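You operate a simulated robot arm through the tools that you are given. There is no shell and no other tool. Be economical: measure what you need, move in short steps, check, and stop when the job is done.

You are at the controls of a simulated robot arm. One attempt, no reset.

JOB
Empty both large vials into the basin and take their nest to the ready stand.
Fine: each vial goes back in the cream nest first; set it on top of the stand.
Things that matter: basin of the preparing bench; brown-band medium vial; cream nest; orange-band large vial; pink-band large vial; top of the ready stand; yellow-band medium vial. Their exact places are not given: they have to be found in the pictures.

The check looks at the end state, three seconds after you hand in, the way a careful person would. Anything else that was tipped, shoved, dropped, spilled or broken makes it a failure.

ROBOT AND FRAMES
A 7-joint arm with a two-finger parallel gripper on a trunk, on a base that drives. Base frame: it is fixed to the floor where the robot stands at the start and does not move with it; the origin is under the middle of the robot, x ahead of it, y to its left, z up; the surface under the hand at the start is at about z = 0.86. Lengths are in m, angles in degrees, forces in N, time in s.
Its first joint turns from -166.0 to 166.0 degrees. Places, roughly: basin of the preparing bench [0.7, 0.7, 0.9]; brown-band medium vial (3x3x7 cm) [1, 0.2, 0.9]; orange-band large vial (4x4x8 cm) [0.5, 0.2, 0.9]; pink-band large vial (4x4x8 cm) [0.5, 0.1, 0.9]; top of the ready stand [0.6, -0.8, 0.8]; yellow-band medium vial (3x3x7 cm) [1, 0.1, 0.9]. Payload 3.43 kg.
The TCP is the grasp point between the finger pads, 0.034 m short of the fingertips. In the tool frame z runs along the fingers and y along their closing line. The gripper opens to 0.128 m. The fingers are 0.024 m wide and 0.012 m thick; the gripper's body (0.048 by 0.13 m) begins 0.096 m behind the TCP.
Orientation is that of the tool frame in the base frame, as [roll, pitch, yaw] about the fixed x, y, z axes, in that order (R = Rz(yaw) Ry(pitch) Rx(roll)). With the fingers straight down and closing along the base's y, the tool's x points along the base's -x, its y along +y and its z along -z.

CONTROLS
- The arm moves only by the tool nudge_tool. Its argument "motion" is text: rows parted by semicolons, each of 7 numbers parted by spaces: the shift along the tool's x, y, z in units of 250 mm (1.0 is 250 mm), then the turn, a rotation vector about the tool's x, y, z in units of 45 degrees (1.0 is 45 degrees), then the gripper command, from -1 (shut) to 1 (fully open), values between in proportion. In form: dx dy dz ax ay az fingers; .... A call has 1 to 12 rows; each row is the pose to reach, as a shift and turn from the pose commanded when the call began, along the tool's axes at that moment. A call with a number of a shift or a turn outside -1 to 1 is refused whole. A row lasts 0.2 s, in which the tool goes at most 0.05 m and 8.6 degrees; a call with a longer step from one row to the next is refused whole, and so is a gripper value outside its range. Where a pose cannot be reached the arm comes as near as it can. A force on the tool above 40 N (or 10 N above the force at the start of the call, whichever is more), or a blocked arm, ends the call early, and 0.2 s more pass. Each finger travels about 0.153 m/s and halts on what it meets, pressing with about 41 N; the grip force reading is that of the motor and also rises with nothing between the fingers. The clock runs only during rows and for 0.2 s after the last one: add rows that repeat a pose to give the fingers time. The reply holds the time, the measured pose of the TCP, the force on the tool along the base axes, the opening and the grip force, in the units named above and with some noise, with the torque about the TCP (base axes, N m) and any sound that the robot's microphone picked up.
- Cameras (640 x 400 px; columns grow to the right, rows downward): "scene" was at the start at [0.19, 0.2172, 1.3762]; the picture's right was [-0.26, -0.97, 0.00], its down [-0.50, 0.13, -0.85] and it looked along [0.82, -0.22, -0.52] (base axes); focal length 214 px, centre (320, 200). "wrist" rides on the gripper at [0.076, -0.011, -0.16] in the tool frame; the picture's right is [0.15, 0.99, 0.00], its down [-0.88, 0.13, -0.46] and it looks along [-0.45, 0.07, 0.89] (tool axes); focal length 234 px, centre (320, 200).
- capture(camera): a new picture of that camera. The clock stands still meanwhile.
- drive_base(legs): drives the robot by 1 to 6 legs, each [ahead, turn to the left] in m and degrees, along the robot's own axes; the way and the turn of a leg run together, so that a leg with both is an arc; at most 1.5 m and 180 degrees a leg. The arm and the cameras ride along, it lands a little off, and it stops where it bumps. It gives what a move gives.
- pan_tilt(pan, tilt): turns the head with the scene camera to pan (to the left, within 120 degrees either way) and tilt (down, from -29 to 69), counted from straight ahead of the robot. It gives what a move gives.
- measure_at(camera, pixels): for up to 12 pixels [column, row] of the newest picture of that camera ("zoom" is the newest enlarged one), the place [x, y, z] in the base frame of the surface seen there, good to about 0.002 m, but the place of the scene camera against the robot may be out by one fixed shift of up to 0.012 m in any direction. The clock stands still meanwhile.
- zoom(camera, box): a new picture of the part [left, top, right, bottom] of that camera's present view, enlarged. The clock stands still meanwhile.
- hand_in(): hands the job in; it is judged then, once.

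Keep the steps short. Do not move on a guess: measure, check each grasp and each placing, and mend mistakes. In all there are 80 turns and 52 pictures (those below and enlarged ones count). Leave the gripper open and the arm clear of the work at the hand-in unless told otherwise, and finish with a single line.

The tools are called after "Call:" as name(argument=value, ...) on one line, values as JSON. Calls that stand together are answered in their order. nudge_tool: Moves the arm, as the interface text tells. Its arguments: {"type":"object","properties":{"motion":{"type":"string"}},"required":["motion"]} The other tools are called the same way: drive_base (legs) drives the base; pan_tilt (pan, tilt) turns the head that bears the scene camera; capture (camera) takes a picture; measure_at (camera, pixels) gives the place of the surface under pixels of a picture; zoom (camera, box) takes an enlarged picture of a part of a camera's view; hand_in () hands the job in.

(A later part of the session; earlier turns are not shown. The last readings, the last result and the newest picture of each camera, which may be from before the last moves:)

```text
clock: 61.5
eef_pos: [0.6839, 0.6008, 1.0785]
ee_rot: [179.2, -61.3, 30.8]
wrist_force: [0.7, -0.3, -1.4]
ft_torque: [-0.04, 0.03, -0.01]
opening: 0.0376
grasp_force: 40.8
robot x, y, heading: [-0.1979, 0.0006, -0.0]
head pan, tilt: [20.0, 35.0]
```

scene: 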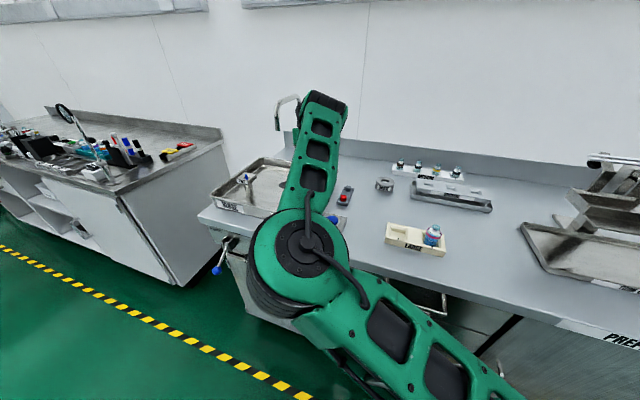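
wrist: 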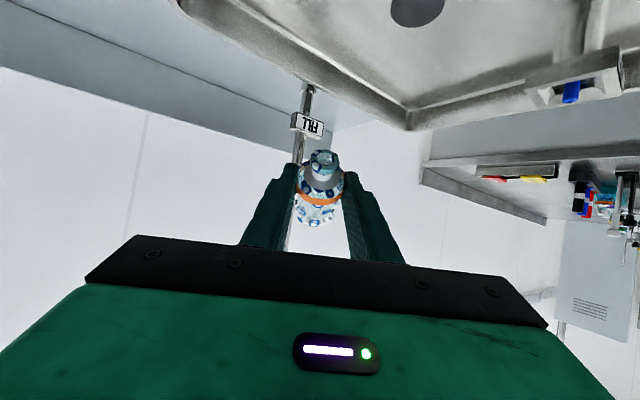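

It's upright again. I'll retrace the path by moving right while yawing back, then further right over the nest line.

Call:
nudge_tool(motion="-0.02 0.115 -0.037 -0.085 0 0.047 -0.5; -0.04 0.23 -0.073 -0.171 0 0.093 -0.5; -0.06 0.345 -0.11 -0.256 0 0.14 -0.5; -0.081 0.459 -0.147 -0.342 0 0.187 -0.5; -0.1 0.574 -0.184 -0.427 0 0.234 -0.5; -0.121 0.689 -0.22 -0.513 0 0.28 -0.5; -0.141 0.804 -0.257 -0.598 0 0.327 -0.5; -0.141 0.804 -0.257 -0.598 0 0.327 -0.5")

Call:
nudge_tool(motion="0 0.12 0 0 0 0 -0.5; 0 0.24 0 0 0 0 -0.5; 0 0.36 0 0 0 0 -0.5; 0 0.48 0 0 0 0 -0.5; 0 0.6 0 0 0 0 -0.5; 0 0.72 0 0 0 0 -0.5; 0 0.76 0 0 0 0 -0.5; 0 0.76 0 0 0 0 -0.5")

Call:
drive_base(legs=[[-0.2, 0]])

```text
clock: 63.3
eef_pos: [0.7233, 0.3874, 1.0798]
ee_rot: [179.6, -61.6, -0.3]
wrist_force: [-0.1, -0.2, -0.7]
ft_torque: [-0.01, 0.01, 0.02]
opening: 0.0377
grasp_force: 40.8
robot x, y, heading: [-0.1993, 0.0007, -0.0]
head pan, tilt: [20.0, 35.0]
```

```text
clock: 65.1
eef_pos: [0.7192, 0.1995, 1.0799]
ee_rot: [179.6, -61.7, -0.2]
wrist_force: [-0.2, -0.5, 0.1]
ft_torque: [-0.01, 0.03, -0.01]
opening: 0.0379
grasp_force: 41.8
robot x, y, heading: [-0.1986, 0.0011, -0.1]
head pan, tilt: [20.0, 35.0]
```

```text
clock: 66.7
eef_pos: [0.5141, 0.2007, 1.0806]
ee_rot: [179.6, -61.5, -0.2]
wrist_force: [-0.3, -0.9, -0.7]
ft_torque: [-0.01, 0.02, -0.03]
opening: 0.0377
grasp_force: 41.2
robot x, y, heading: [-0.4054, -0.0006, 0.1]
head pan, tilt: [20.0, 35.0]
```

I'm above the nest again. I'll descend to 5 cm above the seat position and check the pose.

Call:
nudge_tool(motion="-0.1 0 0.06 0 -0.008 0 -0.5; -0.2 0 0.13 0 -0.016 0 -0.5; -0.3 0.004 0.2 0 -0.016 0 -0.5; -0.38 0.004 0.247 0 -0.016 0 -0.5; -0.38 0.004 0.247 0 -0.016 0 -0.5")

Call:
capture(camera="wrist")

```text
clock: 67.9
eef_pos: [0.5114, 0.198, 0.9777]
ee_rot: [179.7, -61.5, -0.3]
wrist_force: [0.3, 0.7, -0.5]
ft_torque: [-0.02, 0.0, 0.0]
opening: 0.0374
grasp_force: 40.5
robot x, y, heading: [-0.402, 0.002, 0.1]
head pan, tilt: [20.0, 35.0]
```

```text
23 pictures are left
```

wrist: 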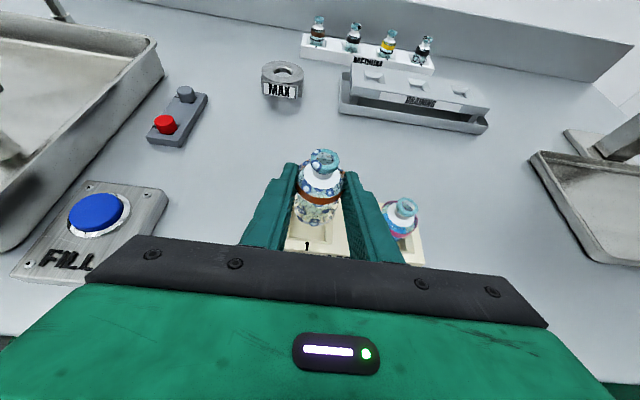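

It's about 1.2 cm short in x. I'll correct x and y first while still above the pocket.

Call:
nudge_tool(motion="-0.013 -0.006 0.06 0 -0.016 0 -0.5; -0.013 -0.006 0.06 0 -0.016 0 -0.5; -0.013 -0.006 0.06 0 -0.016 0 -0.5")

```text
clock: 68.7
eef_pos: [0.5226, 0.2001, 0.9695]
ee_rot: [179.6, -60.7, -0.3]
wrist_force: [0.1, -0.2, -0.5]
ft_torque: [0.03, 0.01, -0.01]
opening: 0.0377
grasp_force: 41.2
robot x, y, heading: [-0.4039, -0.0001, -0.2]
head pan, tilt: [20.0, 35.0]
```

The pose matches the grasp, offset only in height. Now I'll lower straight down to z 0.919.

Call:
nudge_tool(motion="-0.06 0 0.033 0 0 0 -0.5; -0.12 0 0.066 0 0 0 -0.5; -0.16 0 0.09 0 0 0 -0.5; -0.178 0 0.099 0 0 0 -0.5; -0.178 0 0.099 0 0 0 -0.5")

Call:
capture(camera="wrist")

```text
clock: 69.9
eef_pos: [0.5225, 0.1998, 0.9176]
ee_rot: [179.7, -60.8, -0.4]
wrist_force: [0.5, -0.3, 0.7]
ft_torque: [0.01, 0.01, 0.04]
opening: 0.0376
grasp_force: 40.7
robot x, y, heading: [-0.4056, 0.0034, 0.0]
head pan, tilt: [20.0, 35.0]
```

```text
22 pictures are left
```

wrist: 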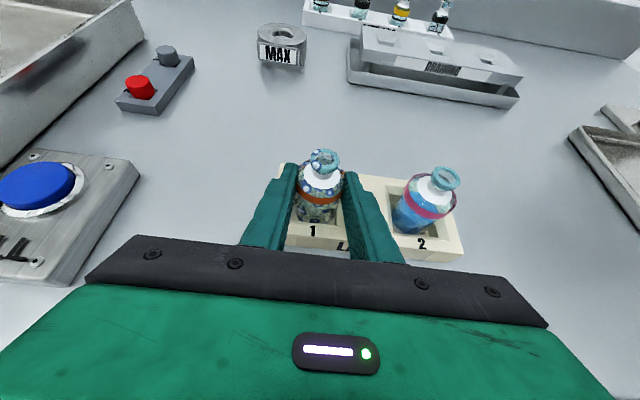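

It's seated at the same height as the grasp. I'll open the fingers and back straight out.

Call:
nudge_tool(motion="0 0 0 0 0 0 -0.3; 0 0 0 0 0 0 0.1; 0 0 0 0 0 0 0.1; 0 0 0 0 0 0 0.1; 0 0 -0.15 0 0 0 0.1; 0 0 -0.3 0 0 0 0.1; 0 0 -0.4 0 0 0 0.1; 0 0 -0.4 0 0 0 0.1")

Call:
capture(camera="wrist")

```text
clock: 71.7
eef_pos: [0.4351, 0.2009, 0.9666]
ee_rot: [179.7, -60.8, -0.3]
wrist_force: [0.3, -0.1, -0.3]
ft_torque: [0.0, 0.0, 0.03]
opening: 0.0704
grasp_force: 0.0
robot x, y, heading: [-0.404, 0.0047, -0.0]
head pan, tilt: [20.0, 35.0]
```

```text
21 pictures are left
```

wrist: 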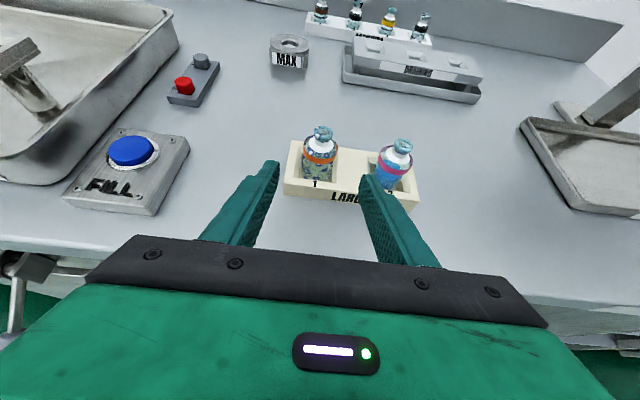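

The orange vial stands back in pocket 1. I'll measure the pink vial's face and shift right to line up.

Call:
measure_at(camera="wrist", pixels=[[394, 172], [393, 178], [318, 170], [380, 172], [408, 172], [290, 146], [418, 158]])

Call:
nudge_tool(motion="0 0.1 0 0 0 0 0.1; 0 0.2 0 0 0 0 0.1; 0 0.3 0 0 0 0 0.1; 0 0.374 0 0 0 0 0.1; 0 0.374 0 0 0 0 0.1")

Call:
capture(camera="wrist")

```text
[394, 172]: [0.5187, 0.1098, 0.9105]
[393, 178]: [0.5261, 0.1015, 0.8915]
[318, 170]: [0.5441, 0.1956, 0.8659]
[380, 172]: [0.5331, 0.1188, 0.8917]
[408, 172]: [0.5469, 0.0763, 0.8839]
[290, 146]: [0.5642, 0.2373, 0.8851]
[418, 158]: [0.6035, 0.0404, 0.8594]
```

```text
clock: 72.9
eef_pos: [0.4346, 0.1086, 0.9657]
ee_rot: [179.7, -60.8, -0.3]
wrist_force: [0.2, 0.0, -0.1]
ft_torque: [-0.01, 0.04, 0.02]
opening: 0.0702
grasp_force: 0.1
robot x, y, heading: [-0.4095, 0.0047, 0.0]
head pan, tilt: [20.0, 35.0]
```

```text
20 pictures are left
```

wrist: 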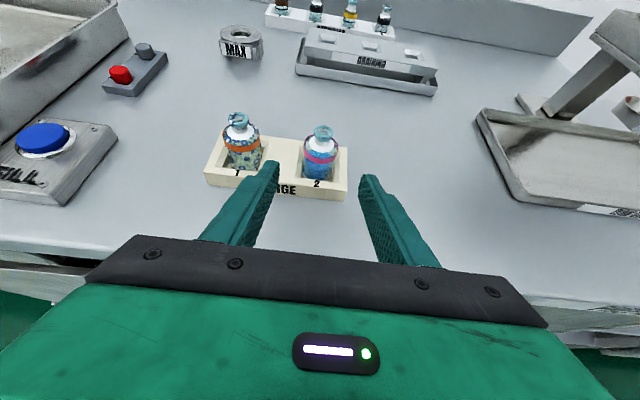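

The pink vial is centred at column 320. I'll advance the same 0.1 m and then close.

Call:
nudge_tool(motion="0 0.001 0.14 0 0 0 0.1; 0 0.002 0.28 0 0 0 0.1; 0 0.002 0.4 0 0 0 0.1; 0 0.002 0.402 0 0 0 0.1; 0 0.002 0.402 0 0 0 0.1")

Call:
nudge_tool(motion="0 0 0 0 0 0 -0.2; 0 0 0 0 0 0 -0.5; 0 0 0 0 0 0 -0.5; 0 0 0 0 0 0 -0.5")

Call:
capture(camera="wrist")

```text
clock: 74.1
eef_pos: [0.5208, 0.1061, 0.916]
ee_rot: [179.7, -60.8, -0.2]
wrist_force: [-1.0, 0.8, 0.0]
ft_torque: [0.03, -0.01, 0.03]
opening: 0.0707
grasp_force: 0.0
robot x, y, heading: [-0.404, 0.0009, 0.1]
head pan, tilt: [20.0, 35.0]
```

```text
clock: 75.1
eef_pos: [0.5217, 0.1061, 0.9162]
ee_rot: [179.8, -60.8, -0.3]
wrist_force: [-0.2, 0.2, 0.7]
ft_torque: [-0.03, -0.02, 0.02]
opening: 0.0376
grasp_force: 41.4
robot x, y, heading: [-0.4018, 0.0078, -0.3]
head pan, tilt: [20.0, 35.0]
```

```text
19 pictures are left
```

wrist: 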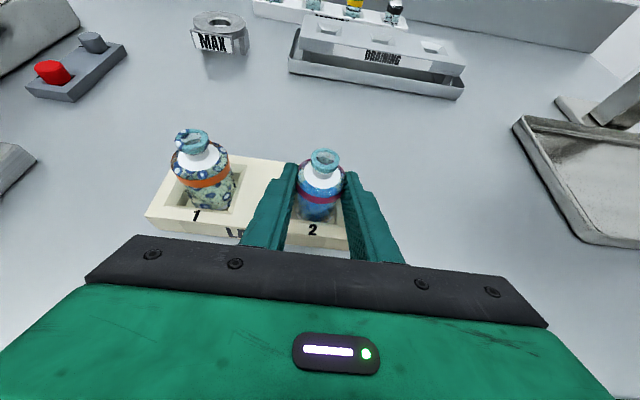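

The pink vial is gripped (TCP 0.5215, 0.106, 0.916). I'll lift, drive ahead, and carry it left.

Call:
nudge_tool(motion="0.052 0 -0.029 0 0 0 -0.5; 0.14 0 -0.078 0 0 0 -0.5; 0.23 0 -0.129 0 0 0 -0.5; 0.32 0 -0.179 0 0 0 -0.5; 0.41 0 -0.229 0 0 0 -0.5; 0.5 0 -0.28 0 0 0 -0.5; 0.54 0 -0.302 0 0 0 -0.5; 0.54 0 -0.302 0 0 0 -0.5")

Call:
drive_base(legs=[[0.2, 0]])

Call:
nudge_tool(motion="0 -0.12 0 0 0 0 -0.5; 0 -0.24 0 0 0 0 -0.5; 0 -0.36 0 0 0 0 -0.5; 0 -0.48 0 0 0 0 -0.5; 0 -0.6 0 0 0 0 -0.5; 0 -0.72 0 0 0 0 -0.5; 0 -0.84 0 0 0 0 -0.5; 0 -0.96 0 0 0 0 -0.5; 0 -0.96 0 0 0 0 -0.5")

```text
clock: 76.9
eef_pos: [0.5213, 0.1089, 1.0742]
ee_rot: [179.6, -60.8, -0.3]
wrist_force: [0.6, 0.5, -0.2]
ft_torque: [0.0, 0.01, 0.01]
opening: 0.0377
grasp_force: 41.3
robot x, y, heading: [-0.4053, 0.0077, 0.0]
head pan, tilt: [20.0, 35.0]
```

```text
clock: 78.5
eef_pos: [0.7241, 0.1093, 1.0726]
ee_rot: [179.7, -60.8, -0.2]
wrist_force: [-0.3, 0.4, -0.8]
ft_torque: [0.01, 0.03, -0.02]
opening: 0.0378
grasp_force: 40.9
robot x, y, heading: [-0.2058, 0.0029, -0.2]
head pan, tilt: [20.0, 35.0]
```

```text
clock: 80.5
eef_pos: [0.712, 0.349, 1.0831]
ee_rot: [179.8, -61.4, -0.4]
wrist_force: [-0.1, -0.6, -1.3]
ft_torque: [-0.04, -0.04, 0.0]
opening: 0.0376
grasp_force: 41.5
robot x, y, heading: [-0.2038, -0.0002, 0.0]
head pan, tilt: [20.0, 35.0]
```

Now the rest of the way to (0.685, 0.60, 1.08) with the 30° yaw, same as before.

Call:
nudge_tool(motion="-0.006 -0.125 -0.012 0.073 0 -0.041 -0.5; -0.013 -0.25 -0.024 0.146 0 -0.081 -0.5; -0.02 -0.375 -0.036 0.218 0 -0.122 -0.5; -0.026 -0.5 -0.048 0.291 0 -0.163 -0.5; -0.033 -0.625 -0.06 0.364 0 -0.203 -0.5; -0.04 -0.75 -0.071 0.437 0 -0.244 -0.5; -0.046 -0.875 -0.083 0.51 0 -0.284 -0.5; -0.052 -1 -0.095 0.582 0 -0.325 -0.5; -0.052 -1 -0.095 0.582 0 -0.325 -0.5")

Call:
capture(camera="wrist")

```text
clock: 82.5
eef_pos: [0.6882, 0.6021, 1.0833]
ee_rot: [179.1, -61.5, 30.3]
wrist_force: [0.4, -0.5, -0.8]
ft_torque: [-0.02, -0.03, -0.02]
opening: 0.0376
grasp_force: 40.9
robot x, y, heading: [-0.2034, 0.004, -0.1]
head pan, tilt: [20.0, 35.0]
```

```text
18 pictures are left
```

wrist: 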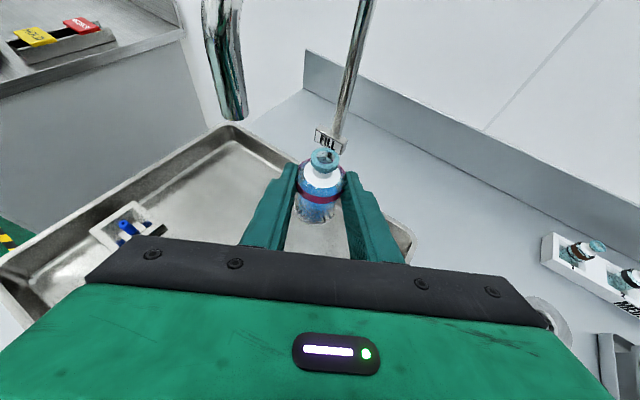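

This is the same position as before, so I'll repeat the same slow pour.

Call:
nudge_tool(motion="0 0 0 0 0 0.083 -0.5; 0 0 0 0 0 0.167 -0.5; 0 0 0 0 0 0.25 -0.5; 0 0 0 0 0 0.333 -0.5; 0 0 0 0 0 0.417 -0.5; 0 0 0 0 0 0.5 -0.5; 0 0 0 0 0 0.583 -0.5; 0 0 0 0 0 0.667 -0.5; 0 0 0 0 0 0.75 -0.5; 0 0 0 0 0 0.833 -0.5; 0 0 0 0 0 0.917 -0.5; 0 0 0 0 0 1 -0.5")

Call:
nudge_tool(motion="0 0 0 0 0 0.083 -0.5; 0 0 0 0 0 0.167 -0.5; 0 0 0 0 0 0.25 -0.5; 0 0 0 0 0 0.333 -0.5; 0 0 0 0 0 0.417 -0.5; 0 0 0 0 0 0.5 -0.5; 0 0 0 0 0 0.583 -0.5; 0 0 0 0 0 0.667 -0.5; 0 0 0 0 0 0.75 -0.5; 0 0 0 0 0 0.833 -0.5; 0 0 0 0 0 0.917 -0.5; 0 0 0 0 0 1 -0.5")

Call:
nudge_tool(motion="0 0 0 0 0 0.083 -0.5; 0 0 0 0 0 0.167 -0.5; 0 0 0 0 0 0.25 -0.5; 0 0 0 0 0 0.333 -0.5; 0 0 0 0 0 0.417 -0.5; 0 0 0 0 0 0.5 -0.5; 0 0 0 0 0 0.583 -0.5; 0 0 0 0 0 0.667 -0.5; 0 0 0 0 0 0.75 -0.5; 0 0 0 0 0 0.833 -0.5; 0 0 0 0 0 0.917 -0.5; 0 0 0 0 0 1 -0.5")

Call:
nudge_tool(motion="0 0 0 0 0 0.12 -0.5; 0 0 0 0 0 0.24 -0.5; 0 0 0 0 0 0.36 -0.5; 0 0 0 0 0 0.48 -0.5; 0 0 0 0 0 0.6 -0.5; 0 0 0 0 0 0.72 -0.5; 0 0 0 0 0 0.84 -0.5; 0 0 0 0 0 0.96 -0.5; 0 0 0 0 0 0.96 -0.5; 0 0 0 0 0 0.96 -0.5; 0 0 0 0 0 0.96 -0.5; 0 0 0 0 0 0.96 -0.5")

Call:
nudge_tool(motion="0 0 0 0 -0.1 0 -0.5; 0 0 0 0 -0.2 0 -0.5; 0 0 0 0 -0.3 0 -0.5; 0 0 0 0 -0.4 0 -0.5; 0 0 0 0 -0.5 0 -0.5; 0 0 0 0 -0.6 0 -0.5; 0 0 0 0 -0.7 0 -0.5; 0 0 0 0 -0.8 0 -0.5; 0 0 0 0 -0.9 0 -0.5; 0 0 0 0 -1 0 -0.5; 0 0 0 0 -1 0 -0.5; 0 0 0 0 -1 0 -0.5")

Call:
nudge_tool(motion="0 0 0 0 0 0 -0.5; 0 0 0 0 0 0 -0.5; 0 0 0 0 0 0 -0.5; 0 0 0 0 0 0 -0.5; 0 0 0 0 0 0 -0.5; 0 0 0 0 0 0 -0.5; 0 0 0 0 0 0 -0.5; 0 0 0 0 0 0 -0.5; 0 0 0 0 0 0 -0.5; 0 0 0 0 0 0 -0.5; 0 0 0 0 0 0 -0.5; 0 0 0 0 0 0 -0.5")

Call:
zoom(camera="wrist", box=[260, 130, 380, 250])

```text
clock: 85.1
eef_pos: [0.6887, 0.601, 1.0839]
ee_rot: [-127.9, -38.7, -34.9]
wrist_force: [-0.2, 0.0, -0.5]
ft_torque: [-0.01, -0.01, 0.01]
opening: 0.0376
grasp_force: 41.3
robot x, y, heading: [-0.2105, 0.0022, 0.0]
head pan, tilt: [20.0, 35.0]
```

```text
clock: 87.7
eef_pos: [0.6896, 0.5997, 1.0839]
ee_rot: [-118.7, -0.4, -60.5]
wrist_force: [0.6, -0.3, -0.1]
ft_torque: [0.02, 0.03, -0.02]
opening: 0.0376
grasp_force: 41.5
robot x, y, heading: [-0.2036, 0.001, -0.2]
head pan, tilt: [20.0, 35.0]
```

```text
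clock: 90.3
eef_pos: [0.6874, 0.5979, 1.0835]
ee_rot: [-127.5, 38.0, -85.9]
wrist_force: [-0.3, 0.2, -0.9]
ft_torque: [-0.03, 0.02, -0.03]
opening: 0.0376
grasp_force: 40.6
robot x, y, heading: [-0.2046, 0.0027, -0.1]
head pan, tilt: [20.0, 35.0]
```

```text
clock: 92.9
eef_pos: [0.688, 0.5981, 1.0843]
ee_rot: [-175.8, 61.4, -146.1]
wrist_force: [-0.4, -0.3, -0.6]
ft_torque: [0.03, -0.01, -0.01]
opening: 0.0376
grasp_force: 41.1
robot x, y, heading: [-0.2044, 0.0015, 0.1]
head pan, tilt: [20.0, 35.0]
```

```text
clock: 95.5
eef_pos: [0.6875, 0.5984, 1.0828]
ee_rot: [-7.1, 73.5, 23.5]
wrist_force: [-0.2, -0.6, 0.0]
ft_torque: [0.0, -0.01, 0.02]
opening: 0.0374
grasp_force: 41.1
robot x, y, heading: [-0.2055, 0.0039, -0.1]
head pan, tilt: [20.0, 35.0]
```

```text
clock: 98.1
eef_pos: [0.6861, 0.5995, 1.0823]
ee_rot: [-7.1, 73.5, 23.5]
wrist_force: [-0.2, 1.3, -0.5]
ft_torque: [-0.03, -0.01, 0.01]
opening: 0.0375
grasp_force: 40.5
robot x, y, heading: [-0.2044, -0.0007, -0.2]
head pan, tilt: [20.0, 35.0]
```

```text
3.33 times, centred on (320, 190) of wrist
```

zoom: 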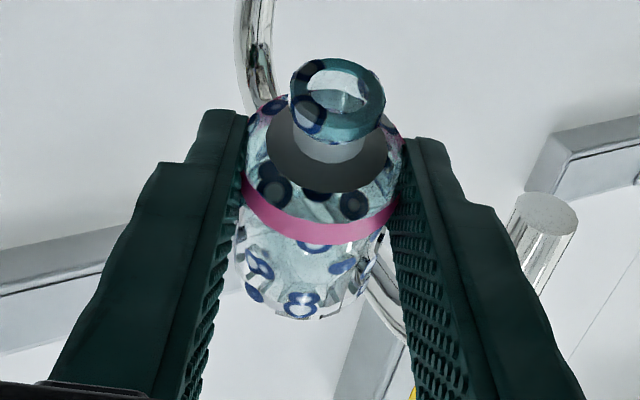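

The pink vial is empty too. I'll pitch back and roll it upright.

Call:
nudge_tool(motion="0 0 0 0 0.18 0 -0.5; 0 0 0 0 0.36 0 -0.5; 0 0 0 0 0.54 0 -0.5; 0 0 0 0 0.72 0 -0.5; 0 0 0 0 0.9 0 -0.5; 0 0 0 0 1 0 -0.5; 0 0 0 0 1 0 -0.5")

Call:
nudge_tool(motion="0 0 0 0 0 -0.18 -0.5; 0 0 0 0 0 -0.36 -0.5; 0 0 0 0 0 -0.54 -0.5; 0 0 0 0 0 -0.72 -0.5; 0 0 0 0 0 -0.9 -0.5; 0 0 0 0 0 -1 -0.5")

Call:
nudge_tool(motion="0 0 0 0 0 -0.18 -0.5; 0 0 0 0 0 -0.36 -0.5; 0 0 0 0 0 -0.54 -0.5; 0 0 0 0 0 -0.72 -0.5; 0 0 0 0 0 -0.9 -0.5; 0 0 0 0 0 -1 -0.5")

Call:
nudge_tool(motion="0 0 0 0 0 -0.18 -0.5; 0 0 0 0 0 -0.36 -0.5; 0 0 0 0 0 -0.54 -0.5; 0 0 0 0 0 -0.72 -0.5; 0 0 0 0 0 -0.9 -0.5; 0 0 0 0 0 -1 -0.5")

Call:
nudge_tool(motion="0 0 0 0 0 -0.18 -0.5; 0 0 0 0 0 -0.36 -0.5; 0 0 0 0 0 -0.54 -0.5; 0 0 0 0 0 -0.72 -0.5; 0 0 0 0 0 -0.9 -0.5; 0 0 0 0 0 -0.96 -0.5")

```text
clock: 99.7
eef_pos: [0.6873, 0.5988, 1.0834]
ee_rot: [-175.7, 61.2, -146.0]
wrist_force: [0.3, -0.6, 0.2]
ft_torque: [-0.03, -0.03, -0.01]
opening: 0.0379
grasp_force: 41.0
robot x, y, heading: [-0.205, 0.0044, 0.1]
head pan, tilt: [20.0, 35.0]
```

```text
clock: 101.1
eef_pos: [0.6872, 0.5986, 1.0819]
ee_rot: [-126.5, 36.4, -84.5]
wrist_force: [-0.2, -0.5, -0.1]
ft_torque: [0.02, 0.0, 0.03]
opening: 0.0378
grasp_force: 41.2
robot x, y, heading: [-0.2012, 0.0013, 0.1]
head pan, tilt: [20.0, 35.0]
```

```text
clock: 102.5
eef_pos: [0.6873, 0.5997, 1.0843]
ee_rot: [-118.7, -2.2, -59.6]
wrist_force: [-0.3, -0.5, -1.1]
ft_torque: [-0.04, 0.0, 0.0]
opening: 0.0378
grasp_force: 41.1
robot x, y, heading: [-0.2043, -0.0033, -0.0]
head pan, tilt: [20.0, 35.0]
```

```text
clock: 103.9
eef_pos: [0.6883, 0.599, 1.0826]
ee_rot: [-129.0, -40.1, -33.3]
wrist_force: [0.7, 0.3, 0.0]
ft_torque: [-0.01, 0.0, -0.02]
opening: 0.0373
grasp_force: 41.2
robot x, y, heading: [-0.2034, 0.0017, 0.2]
head pan, tilt: [20.0, 35.0]
```

```text
clock: 105.3
eef_pos: [0.6883, 0.5987, 1.0839]
ee_rot: [178.9, -61.5, 30.5]
wrist_force: [0.4, 0.4, -1.0]
ft_torque: [0.0, 0.0, 0.0]
opening: 0.0377
grasp_force: 40.4
robot x, y, heading: [-0.2015, 0.0031, -0.3]
head pan, tilt: [20.0, 35.0]
```

I'll retrace right, yawing back, then drive back above pocket 2.

Call:
nudge_tool(motion="-0.02 0.115 -0.037 -0.085 0 0.047 -0.5; -0.04 0.23 -0.073 -0.171 0 0.093 -0.5; -0.06 0.345 -0.11 -0.256 0 0.14 -0.5; -0.081 0.459 -0.147 -0.342 0 0.187 -0.5; -0.1 0.574 -0.184 -0.427 0 0.234 -0.5; -0.121 0.689 -0.22 -0.513 0 0.28 -0.5; -0.141 0.804 -0.257 -0.598 0 0.327 -0.5; -0.141 0.804 -0.257 -0.598 0 0.327 -0.5")

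Call:
nudge_tool(motion="0 0.13 0 0 0 0 -0.5; 0 0.26 0 0 0 0 -0.5; 0 0.39 0 0 0 0 -0.5; 0 0.52 0 0 0 0 -0.5; 0 0.65 0 0 0 0 -0.5; 0 0.78 0 0 0 0 -0.5; 0 0.9 0 0 0 0 -0.5; 0 1 0 0 0 0 -0.5; 0 1 0 0 0 0 -0.5")

Call:
drive_base(legs=[[-0.2, 0]])

```text
clock: 107.1
eef_pos: [0.722, 0.3888, 1.086]
ee_rot: [179.3, -61.5, -0.6]
wrist_force: [-0.4, -0.3, -1.1]
ft_torque: [0.0, -0.01, 0.01]
opening: 0.0377
grasp_force: 40.7
robot x, y, heading: [-0.2048, 0.0005, -0.1]
head pan, tilt: [20.0, 35.0]
```

```text
clock: 109.1
eef_pos: [0.7172, 0.1402, 1.0871]
ee_rot: [179.4, -61.6, -0.5]
wrist_force: [-0.8, 1.1, -0.6]
ft_torque: [0.04, 0.04, -0.03]
opening: 0.0376
grasp_force: 41.3
robot x, y, heading: [-0.2016, -0.0029, -0.1]
head pan, tilt: [20.0, 35.0]
```

```text
clock: 110.8
eef_pos: [0.5152, 0.1403, 1.0866]
ee_rot: [179.3, -61.6, -0.5]
wrist_force: [-0.1, -0.7, 0.2]
ft_torque: [-0.04, 0.0, 0.01]
opening: 0.0377
grasp_force: 41.0
robot x, y, heading: [-0.407, 0.0019, 0.3]
head pan, tilt: [20.0, 35.0]
```

I'll shift to y 0.107 and come down to about 5 cm above the seat.

Call:
nudge_tool(motion="0 0.07 0.01 0 0 0 -0.5; -0.01 0.135 0.021 0 0 0 -0.5; -0.11 0.135 0.08 0 -0.008 0 -0.5; -0.21 0.135 0.14 0 -0.016 0 -0.5; -0.31 0.135 0.2 0 -0.016 0 -0.5; -0.4 0.135 0.255 0 -0.016 0 -0.5; -0.4 0.135 0.255 0 -0.016 0 -0.5")

```text
clock: 112.4
eef_pos: [0.5103, 0.1068, 0.9797]
ee_rot: [179.4, -61.7, -0.7]
wrist_force: [0.2, -0.1, -0.1]
ft_torque: [-0.02, 0.03, -0.02]
opening: 0.0374
grasp_force: 41.0
robot x, y, heading: [-0.405, 0.003, 0.3]
head pan, tilt: [20.0, 35.0]
```

Call:
nudge_tool(motion="-0.02 0.002 0.062 0 -0.02 0 -0.5; -0.02 0.002 0.062 0 -0.02 0 -0.5; -0.02 0.002 0.062 0 -0.02 0 -0.5")

Call:
capture(camera="wrist")

```text
clock: 113.2
eef_pos: [0.5223, 0.1081, 0.9647]
ee_rot: [179.4, -60.7, -0.8]
wrist_force: [-0.3, -0.6, -0.5]
ft_torque: [0.01, 0.01, 0.02]
opening: 0.0375
grasp_force: 41.0
robot x, y, heading: [-0.4091, 0.0015, 0.3]
head pan, tilt: [20.0, 35.0]
```

```text
16 pictures are left
```

wrist: 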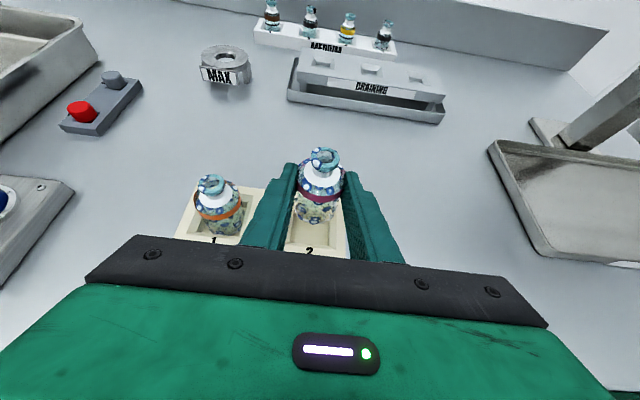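

It's aligned over pocket 2. I'll lower it to z 0.917.

Call:
nudge_tool(motion="-0.05 0.004 0.028 0 0 0 -0.5; -0.1 0.004 0.056 0 0 0 -0.5; -0.14 0.004 0.079 0 0 0 -0.5; -0.166 0.004 0.093 0 0 0 -0.5; -0.166 0.004 0.093 0 0 0 -0.5")

Call:
capture(camera="wrist")

```text
clock: 114.4
eef_pos: [0.522, 0.1023, 0.9163]
ee_rot: [179.4, -60.2, -0.7]
wrist_force: [-0.2, 0.9, -0.7]
ft_torque: [0.01, 0.01, 0.04]
opening: 0.0378
grasp_force: 41.0
robot x, y, heading: [-0.404, 0.0004, 0.1]
head pan, tilt: [20.0, 35.0]
```

```text
15 pictures are left
```

wrist: 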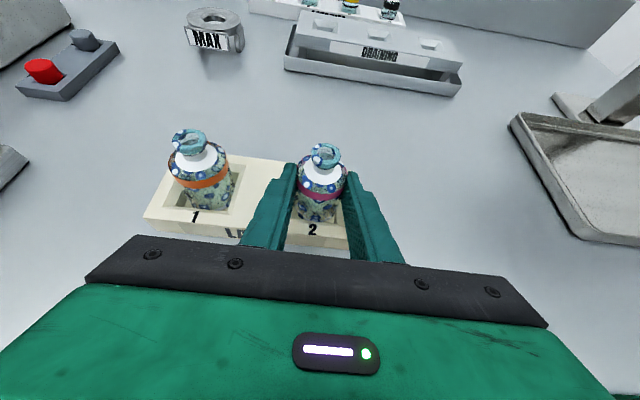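

It's in the pocket, matching the view at the grasp. I'll release and back out.

Call:
nudge_tool(motion="0 0 0 0 0 0 -0.3; 0 0 0 0 0 0 0.1; 0 0 0 0 0 0 0.1; 0 0 0 0 0 0 0.1; 0 0 -0.15 0 0 0 0.1; 0 0 -0.3 0 0 0 0.1; 0 0 -0.45 0 0 0 0.1; 0 0 -0.6 0 0 0 0.1; 0 0 -0.6 0 0 0 0.1")

Call:
capture(camera="wrist")

Call:
pan_tilt(pan=-55, tilt=25)

Call:
capture(camera="scene")

```text
clock: 116.4
eef_pos: [0.3932, 0.1053, 0.9958]
ee_rot: [179.5, -60.7, -0.6]
wrist_force: [0.5, -0.7, -0.2]
ft_torque: [-0.01, -0.01, -0.03]
opening: 0.0704
grasp_force: 0.1
robot x, y, heading: [-0.4045, 0.0017, -0.2]
head pan, tilt: [20.0, 35.0]
```

```text
14 pictures are left
```

wrist: 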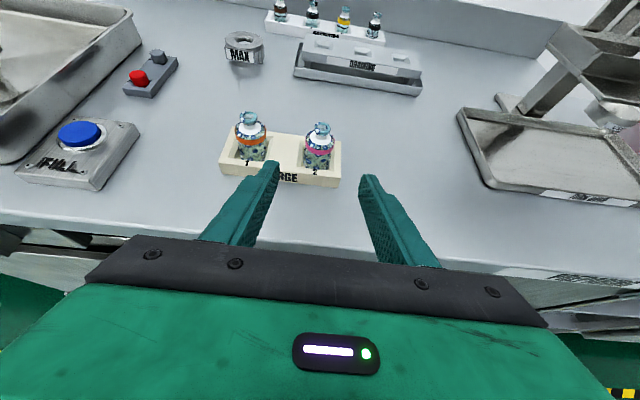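

```text
clock: 117.8
eef_pos: [0.3926, 0.1057, 0.9937]
ee_rot: [179.5, -60.7, -0.7]
wrist_force: [0.7, 0.6, 0.0]
ft_torque: [-0.02, 0.04, 0.03]
opening: 0.0704
grasp_force: 0.0
robot x, y, heading: [-0.4052, -0.0026, 0.0]
head pan, tilt: [-55.0, 25.0]
```

```text
13 pictures are left
```

scene: 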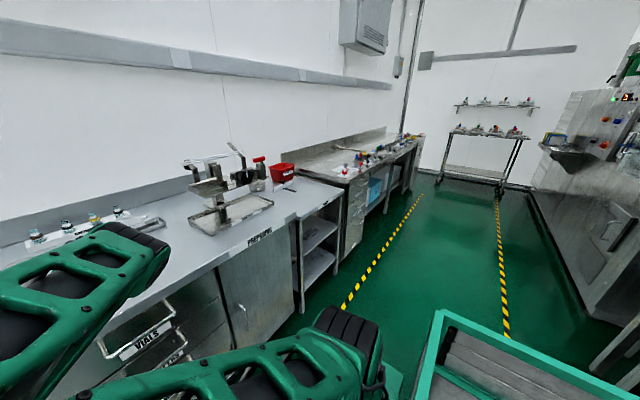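

I can now see the right side. I'll measure the shelf unit at the end of the bench around (310, 190) and take a closer look.

Call:
zoom(camera="scene", box=[220, 140, 420, 300])

Call:
measure_at(camera="scene", pixels=[[300, 200], [320, 190], [340, 190], [292, 218], [290, 185], [320, 208], [340, 175], [355, 170], [310, 240], [320, 262], [340, 205], [305, 185]])

```text
2.50 times, centred on (320, 220) of scene
```

zoom: 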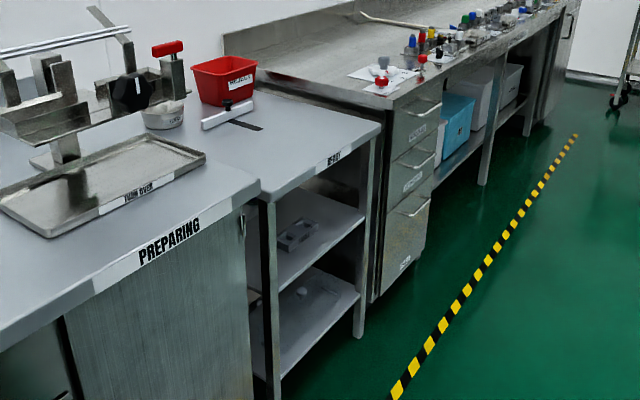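

```text
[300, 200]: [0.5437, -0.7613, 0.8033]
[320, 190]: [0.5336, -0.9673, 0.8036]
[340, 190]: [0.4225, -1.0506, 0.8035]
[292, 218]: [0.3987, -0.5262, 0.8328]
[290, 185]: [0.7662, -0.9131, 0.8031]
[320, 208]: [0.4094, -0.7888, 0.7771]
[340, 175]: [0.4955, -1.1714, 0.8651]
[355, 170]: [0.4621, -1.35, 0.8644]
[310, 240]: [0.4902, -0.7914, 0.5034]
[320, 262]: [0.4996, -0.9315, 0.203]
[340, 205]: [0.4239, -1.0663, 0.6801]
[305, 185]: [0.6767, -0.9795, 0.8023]
```

The READY stand's top is at z 0.803 with its front edge at x about 0.41. I'll measure its free area in the zoom.

Call:
measure_at(camera="zoom", pixels=[[204, 128], [252, 104], [260, 130], [230, 106], [270, 196], [375, 130], [262, 180], [268, 150], [310, 140], [282, 110], [170, 128], [340, 118]])

```text
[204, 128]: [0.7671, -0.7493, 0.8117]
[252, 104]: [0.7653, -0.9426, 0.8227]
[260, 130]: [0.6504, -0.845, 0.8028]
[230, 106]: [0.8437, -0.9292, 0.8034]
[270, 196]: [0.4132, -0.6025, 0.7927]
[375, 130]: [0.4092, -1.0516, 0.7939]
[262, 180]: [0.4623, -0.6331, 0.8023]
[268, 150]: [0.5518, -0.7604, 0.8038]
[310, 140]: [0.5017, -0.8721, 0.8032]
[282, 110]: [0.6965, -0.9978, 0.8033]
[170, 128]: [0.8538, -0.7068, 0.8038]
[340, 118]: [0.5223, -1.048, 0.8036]
```

The stand's front area (x 0.42–0.72, y -0.62 to -1.05) is free, so I plan to set the nest near (0.52, -0.80). I'll measure how far the turn-over apparatus reaches, since the nest passes it.

Call:
measure_at(camera="scene", pixels=[[212, 234], [272, 204], [190, 222], [240, 150], [185, 162], [258, 165], [250, 185], [212, 185], [284, 172], [255, 240]])

Call:
nudge_tool(motion="0.15 0 -0.08 0 0 0 0.5; 0.3 0 -0.16 0 0.1 0 0.9; 0.4 0 -0.22 0 0.25 0 0.9; 0.4 0 -0.22 0 0.4 0 0.9; 0.4 0 -0.22 0 0.4 0 0.9")

```text
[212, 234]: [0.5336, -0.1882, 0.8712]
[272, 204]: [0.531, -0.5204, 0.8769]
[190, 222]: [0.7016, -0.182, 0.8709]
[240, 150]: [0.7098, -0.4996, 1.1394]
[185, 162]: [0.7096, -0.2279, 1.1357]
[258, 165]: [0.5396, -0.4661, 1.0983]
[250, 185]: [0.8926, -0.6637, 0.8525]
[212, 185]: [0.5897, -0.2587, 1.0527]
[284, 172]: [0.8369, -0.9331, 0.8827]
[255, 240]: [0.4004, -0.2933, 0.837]
```

```text
clock: 119.0
eef_pos: [0.396, 0.0983, 1.107]
ee_rot: [-176.0, -78.1, -5.9]
wrist_force: [-0.9, -0.2, 0.5]
ft_torque: [0.01, 0.04, -0.02]
opening: 0.1216
grasp_force: 0.0
robot x, y, heading: [-0.4079, 0.0022, 0.4]
head pan, tilt: [-55.0, 25.0]
```

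I turned slightly the wrong way there. The apparatus reaches x 0.53 and up to z 1.14, so I'll carry the nest high and pulled in. First I'll bring the tool round to point down.

Call:
nudge_tool(motion="0.04 0 0 0 -0.17 0 0.9; 0.08 0 0 0 -0.34 0 0.9; 0.12 0 0 0 -0.51 0 0.9; 0.16 0 0 0 -0.68 0 0.9; 0.2 0 0 0 -0.85 0 0.9; 0.2 0 0 0 -1 0 0.9; 0.2 0 0 0 -1 0 0.9")

Call:
nudge_tool(motion="0 0 0 0 -0.17 0 0.9; 0 0 0 0 -0.34 0 0.9; 0 0 0 0 -0.51 0 0.9; 0 0 0 0 -0.68 0 0.9; 0 0 0 0 -0.74 0 0.9; 0 0 0 0 -0.74 0 0.9")

```text
clock: 120.6
eef_pos: [0.404, 0.109, 1.1576]
ee_rot: [179.8, -33.5, -1.0]
wrist_force: [0.6, 0.3, 0.1]
ft_torque: [0.02, 0.01, 0.0]
opening: 0.1217
grasp_force: 0.1
robot x, y, heading: [-0.4057, 0.0038, 0.0]
head pan, tilt: [-55.0, 25.0]
```

```text
clock: 122.0
eef_pos: [0.405, 0.1068, 1.1598]
ee_rot: [179.9, -6.8, -1.1]
wrist_force: [-0.6, 0.5, 0.3]
ft_torque: [0.01, 0.01, 0.0]
opening: 0.1216
grasp_force: 0.1
out of reach, approached as far as the arm can: row 4, 5, 6
robot x, y, heading: [-0.4031, 0.0046, 0.3]
head pan, tilt: [-55.0, 25.0]
```

Slightly out of reach at that near distance. I'll move over the nest while rolling the tool so the fingers close along x.

Call:
nudge_tool(motion="0.1 -0.03 0 0 0 0.17 0.9; 0.2 -0.06 0 0 0 0.34 0.9; 0.3 -0.1 0 0 0 0.51 0.9; 0.4 -0.14 0 0 0 0.68 0.9; 0.5 -0.19 0 0 0 0.85 0.9; 0.536 -0.19 0 0 0 1 0.9; 0.536 -0.19 0 0 0 1 0.9")

Call:
nudge_tool(motion="0 0 0 0 0 0.17 0.9; 0 0 0 0 0 0.34 0.9; 0 0 0 0 0 0.51 0.9; 0 0 0 0 0 0.68 0.9; 0 0 0 0 0 0.85 0.9; 0 0 0 0 0 0.97 0.9; 0 0 0 0 0 0.97 0.9")

```text
clock: 123.6
eef_pos: [0.5413, 0.0646, 1.1079]
ee_rot: [-172.0, -8.0, -48.0]
wrist_force: [-0.4, 0.1, 0.0]
ft_torque: [0.0, -0.02, -0.01]
opening: 0.1217
grasp_force: 0.1
out of reach, approached as far as the arm can: row 1, 2, 3, 4, 5, 6, 7
robot x, y, heading: [-0.403, -0.0014, 0.5]
head pan, tilt: [-55.0, 25.0]
```

```text
clock: 125.2
eef_pos: [0.5393, 0.0635, 1.105]
ee_rot: [-168.6, -0.2, -91.2]
wrist_force: [-0.2, 0.1, -0.7]
ft_torque: [-0.02, 0.02, 0.0]
opening: 0.1216
grasp_force: 0.2
robot x, y, heading: [-0.4052, 0.0039, -0.0]
head pan, tilt: [-55.0, 25.0]
```

There's about 11° residual tilt, and y is off. I'll correct both: tilt to vertical and y to 0.155.

Call:
nudge_tool(motion="-0.12 0 0 -0.085 0 0 0.9; -0.24 0 0 -0.17 0 0 0.9; -0.366 0 0 -0.253 0 0.01 0.9; -0.366 0 0 -0.253 0 0.01 0.9; -0.366 0 0 -0.253 0 0.01 0.9")

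Call:
capture(camera="wrist")

```text
clock: 126.4
eef_pos: [0.5519, 0.071, 1.0782]
ee_rot: [-170.2, -0.1, -92.1]
wrist_force: [0.1, -0.1, -0.5]
ft_torque: [-0.02, 0.0, 0.03]
opening: 0.1215
grasp_force: 0.0
out of reach, approached as far as the arm can: row 1, 2, 3, 4, 5
robot x, y, heading: [-0.4028, -0.0027, 0.2]
head pan, tilt: [-55.0, 25.0]
```

```text
11 pictures are left
```

wrist: 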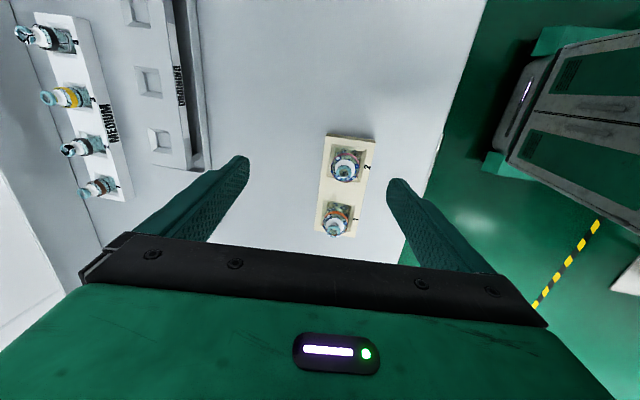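

The reach limit here is distance: it's too far for a vertical tool at this height. I'll drive ahead 0.2 m (the tool is at z 1.08, clear) and realign.

Call:
drive_base(legs=[[0.2, 0]])

Call:
nudge_tool(motion="-0.08 0.18 0 -0.075 0 0.01 0.9; -0.16 0.36 0 -0.15 0 0.03 0.9; -0.25 0.54 0 -0.217 0 0.045 0.9; -0.336 0.72 0 -0.217 0 0.045 0.9; -0.336 0.85 0 -0.217 0 0.045 0.9; -0.336 0.85 0 -0.217 0 0.045 0.9")

```text
clock: 128.0
eef_pos: [0.7521, 0.0703, 1.0788]
ee_rot: [-170.2, 0.0, -92.0]
wrist_force: [0.0, 0.3, -0.2]
ft_torque: [-0.02, -0.03, -0.01]
opening: 0.1219
grasp_force: 0.1
robot x, y, heading: [-0.2078, 0.0008, 0.1]
head pan, tilt: [-55.0, 25.0]
```

```text
refused: row 3 steps farther than a row can; nothing moved
```

Call:
nudge_tool(motion="-0.06 0.14 0 -0.06 0 0.01 0.9; -0.12 0.28 0 -0.12 0 0.02 0.9; -0.18 0.42 0 -0.17 0 0.03 0.9; -0.24 0.56 0 -0.217 0 0.045 0.9; -0.3 0.7 0 -0.217 0 0.045 0.9; -0.336 0.85 0 -0.217 0 0.045 0.9; -0.336 0.85 0 -0.217 0 0.045 0.9")

```text
clock: 129.6
eef_pos: [0.534, 0.163, 1.0538]
ee_rot: [-179.2, 0.2, -94.2]
wrist_force: [1.0, -0.7, 0.2]
ft_torque: [0.02, 0.0, 0.01]
opening: 0.1216
grasp_force: 0.1
robot x, y, heading: [-0.2025, 0.0006, 0.1]
head pan, tilt: [-55.0, 25.0]
```

That's reachable now. I'll trim the yaw and position, then look.

Call:
nudge_tool(motion="0.032 -0.02 0 -0.018 0 -0.093 0.9; 0.032 -0.02 0 -0.018 0 -0.093 0.9; 0.032 -0.02 0 -0.018 0 -0.093 0.9")

Call:
capture(camera="wrist")

Call:
measure_at(camera="wrist", pixels=[[320, 152], [320, 200]])

```text
clock: 130.4
eef_pos: [0.5388, 0.1539, 1.054]
ee_rot: [180.0, 0.3, -90.0]
wrist_force: [-0.3, 0.6, 0.2]
ft_torque: [-0.01, 0.03, -0.01]
opening: 0.1216
grasp_force: 0.1
robot x, y, heading: [-0.2046, 0.0002, -0.4]
head pan, tilt: [-55.0, 25.0]
```

```text
10 pictures are left
```

wrist: 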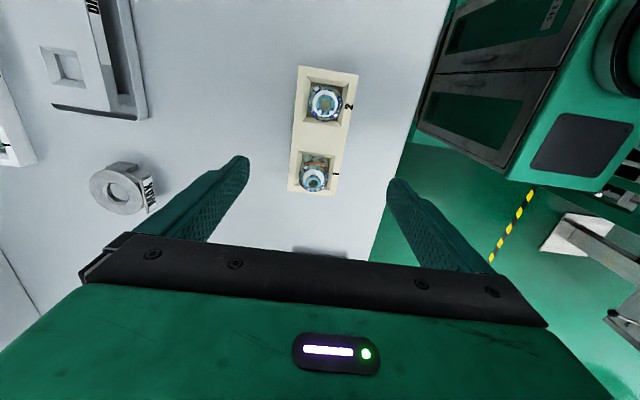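

```text
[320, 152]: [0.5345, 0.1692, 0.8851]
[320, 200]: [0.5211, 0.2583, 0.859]
```

Call:
measure_at(camera="wrist", pixels=[[302, 68], [357, 76], [335, 194], [291, 189], [297, 130], [344, 140], [312, 176], [325, 100]])

```text
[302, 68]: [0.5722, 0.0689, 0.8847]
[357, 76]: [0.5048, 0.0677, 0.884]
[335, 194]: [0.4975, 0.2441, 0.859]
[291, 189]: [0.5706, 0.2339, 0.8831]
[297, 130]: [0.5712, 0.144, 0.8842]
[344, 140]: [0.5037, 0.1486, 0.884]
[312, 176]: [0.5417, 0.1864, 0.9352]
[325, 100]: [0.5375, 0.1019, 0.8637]
```

The nest's centre is (0.538, 0.154), right under the tool. I'll descend in two stages to TCP z about 0.902, with the tips about 9 mm above the bench.

Call:
nudge_tool(motion="0 0 0.12 0 0 0 0.9; 0 0 0.24 0 0 0 0.9; 0 0 0.36 0 0 0 0.9; 0 0 0.48 0 0 0 0.9; 0 0 0.48 0 0 0 0.9")

```text
clock: 131.6
eef_pos: [0.5348, 0.1566, 0.9332]
ee_rot: [179.9, 0.1, -90.0]
wrist_force: [0.4, 0.3, -0.3]
ft_torque: [0.02, 0.03, 0.05]
opening: 0.1216
grasp_force: 0.1
robot x, y, heading: [-0.2045, -0.0016, 0.0]
head pan, tilt: [-55.0, 25.0]
```

Call:
nudge_tool(motion="0.008 -0.014 0.06 0 0 0 0.9; 0.008 -0.014 0.122 0 0 0 0.9; 0.008 -0.014 0.122 0 0 0 0.9")

Call:
capture(camera="wrist")

```text
clock: 132.4
eef_pos: [0.5397, 0.1518, 0.9014]
ee_rot: [180.0, 0.1, -90.0]
wrist_force: [0.0, -0.3, 0.4]
ft_torque: [-0.04, 0.02, 0.01]
opening: 0.1217
grasp_force: 0.0
robot x, y, heading: [-0.203, 0.0007, 0.1]
head pan, tilt: [-55.0, 25.0]
```

```text
9 pictures are left
```

wrist: 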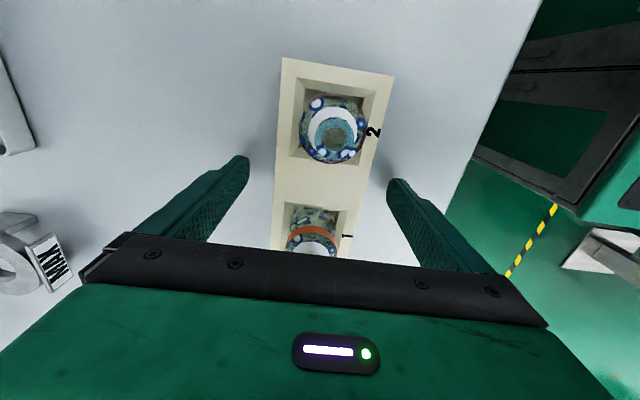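

The fingers straddle the nest mid-length with the vials clear on both sides. I'll close slowly.

Call:
nudge_tool(motion="0 0 0 0 0 0 0.6; 0 0 0 0 0 0 0.4; 0 0 0 0 0 0 0.25; 0 0 0 0 0 0 0.17; 0 0 0 0 0 0 0.12; 0 0 0 0 0 0 0.08; 0 0 0 0 0 0 0.04; 0 0 0 0 0 0 0; 0 0 0 0 0 0 -0.2; 0 0 0 0 0 0 -0.2; 0 0 0 0 0 0 -0.2")

```text
clock: 134.8
eef_pos: [0.5406, 0.1514, 0.9026]
ee_rot: [179.8, 0.1, -90.0]
wrist_force: [-0.5, -0.3, 0.1]
ft_torque: [0.03, 0.01, 0.0]
opening: 0.0741
grasp_force: 40.7
robot x, y, heading: [-0.2031, 0.0013, 0.1]
head pan, tilt: [-55.0, 25.0]
```

Gripped at 0.074 (the nest's width) with 41 N. I'll lift slowly 3 cm and check that it stays level.

Call:
nudge_tool(motion="0 0 -0.02 0 0 0 -0.2; 0 0 -0.05 0 0 0 -0.2; 0 0 -0.09 0 0 0 -0.2; 0 0 -0.12 0 0 0 -0.2; 0 0 -0.12 0 0 0 -0.2")

Call:
capture(camera="wrist")

Call:
measure_at(camera="wrist", pixels=[[286, 64], [388, 80], [280, 180], [352, 190], [300, 164]])

```text
clock: 136.0
eef_pos: [0.5402, 0.1511, 0.9323]
ee_rot: [179.9, 0.1, -90.0]
wrist_force: [-0.2, 0.5, -1.9]
ft_torque: [0.02, 0.0, 0.0]
opening: 0.0742
grasp_force: 40.8
robot x, y, heading: [-0.2068, -0.0001, 0.3]
head pan, tilt: [-55.0, 25.0]
```

```text
8 pictures are left
```

wrist: 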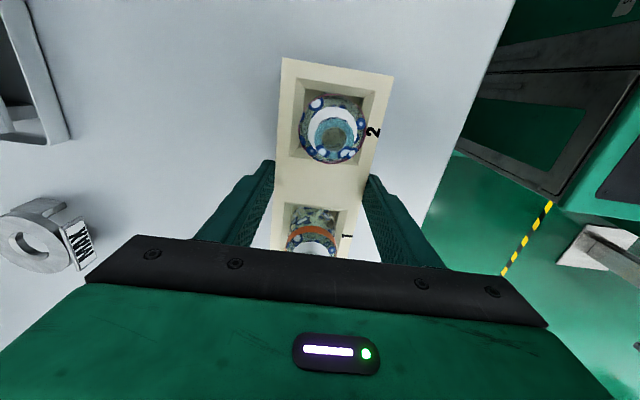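

```text
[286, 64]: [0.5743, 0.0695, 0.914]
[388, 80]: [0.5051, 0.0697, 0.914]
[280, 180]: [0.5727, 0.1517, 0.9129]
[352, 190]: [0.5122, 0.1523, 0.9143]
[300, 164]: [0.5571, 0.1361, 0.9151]
```

It's level and secure. I'll lift to z 1.05, then back off, turn right 60°, drive 0.5, and turn back 20°. That should bring the nest over about (0.52, -0.80), and the path stays clear of the apparatus.

Call:
nudge_tool(motion="0 0 -0.08 0 0 0 -0.2; 0 0 -0.16 0 0 0 -0.2; 0 0 -0.24 0 0 0 -0.2; 0 0 -0.32 0 0 0 -0.2; 0 0 -0.4 0 0 0 -0.2; 0 0 -0.48 0 0 0 -0.2; 0 0 -0.48 0 0 0 -0.2")

Call:
drive_base(legs=[[-0.2, 0], [0, -60]])

```text
clock: 137.6
eef_pos: [0.5387, 0.1528, 1.0521]
ee_rot: [180.0, 0.2, -90.0]
wrist_force: [0.5, -0.3, -1.5]
ft_torque: [0.0, 0.01, 0.02]
opening: 0.0739
grasp_force: 41.0
robot x, y, heading: [-0.2063, 0.0021, 0.2]
head pan, tilt: [-55.0, 25.0]
```

```text
clock: 142.2
eef_pos: [0.1118, -0.56, 1.0542]
ee_rot: [179.9, 0.3, -148.8]
wrist_force: [-0.9, 0.5, -1.8]
ft_torque: [0.04, -0.04, 0.04]
opening: 0.0742
grasp_force: 40.8
robot x, y, heading: [-0.3904, 0.0068, -58.5]
head pan, tilt: [-55.0, 25.0]
```

All good, and the base is at (-0.39, 0.01) with heading -58.5°. I'll drive 0.5 ahead and turn left about 17°.

Call:
drive_base(legs=[[0.5, 0], [0, 17]])

Call:
pan_tilt(pan=10, tilt=40)

Call:
capture(camera="scene")

```text
clock: 146.2
eef_pos: [0.5146, -0.8017, 1.0623]
ee_rot: [-179.4, 0.1, -131.2]
wrist_force: [-0.2, 0.0, -3.3]
ft_torque: [-0.03, -0.01, -0.03]
opening: 0.0742
grasp_force: 40.6
robot x, y, heading: [-0.1316, -0.4251, -40.9]
head pan, tilt: [-55.0, 25.0]
```

```text
clock: 147.6
eef_pos: [0.504, -0.7937, 1.0727]
ee_rot: [-178.8, 0.4, -131.1]
wrist_force: [0.5, 1.1, -2.5]
ft_torque: [0.02, -0.01, 0.01]
opening: 0.0743
grasp_force: 41.3
robot x, y, heading: [-0.1322, -0.4221, -40.9]
head pan, tilt: [10.0, 40.0]
```

```text
7 pictures are left
```

scene: 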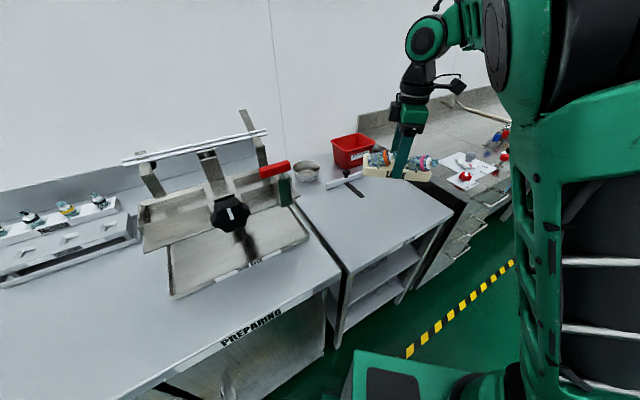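

The nest hangs over the stand with nothing close by. I'll turn the tool about 41° to square the nest with the stand and centre it at about (0.53, -0.815).

Call:
nudge_tool(motion="-0.003 -0.02 0 0 0 -0.13 -0.2; -0.005 -0.04 0 0 0 -0.26 -0.2; -0.008 -0.06 0 0 0 -0.39 -0.2; -0.01 -0.08 0 0 0 -0.52 -0.2; -0.013 -0.1 0 0 0 -0.65 -0.2; -0.016 -0.12 0 0 0 -0.78 -0.2; -0.018 -0.143 0 0 0 -0.91 -0.2; -0.018 -0.143 0 0 0 -0.91 -0.2")

```text
clock: 149.4
eef_pos: [0.5307, -0.8153, 1.0724]
ee_rot: [-178.8, -0.6, -90.1]
wrist_force: [-0.1, -0.9, -1.6]
ft_torque: [0.01, 0.0, 0.01]
opening: 0.0742
grasp_force: 40.8
robot x, y, heading: [-0.1334, -0.4229, -40.9]
head pan, tilt: [10.0, 40.0]
```

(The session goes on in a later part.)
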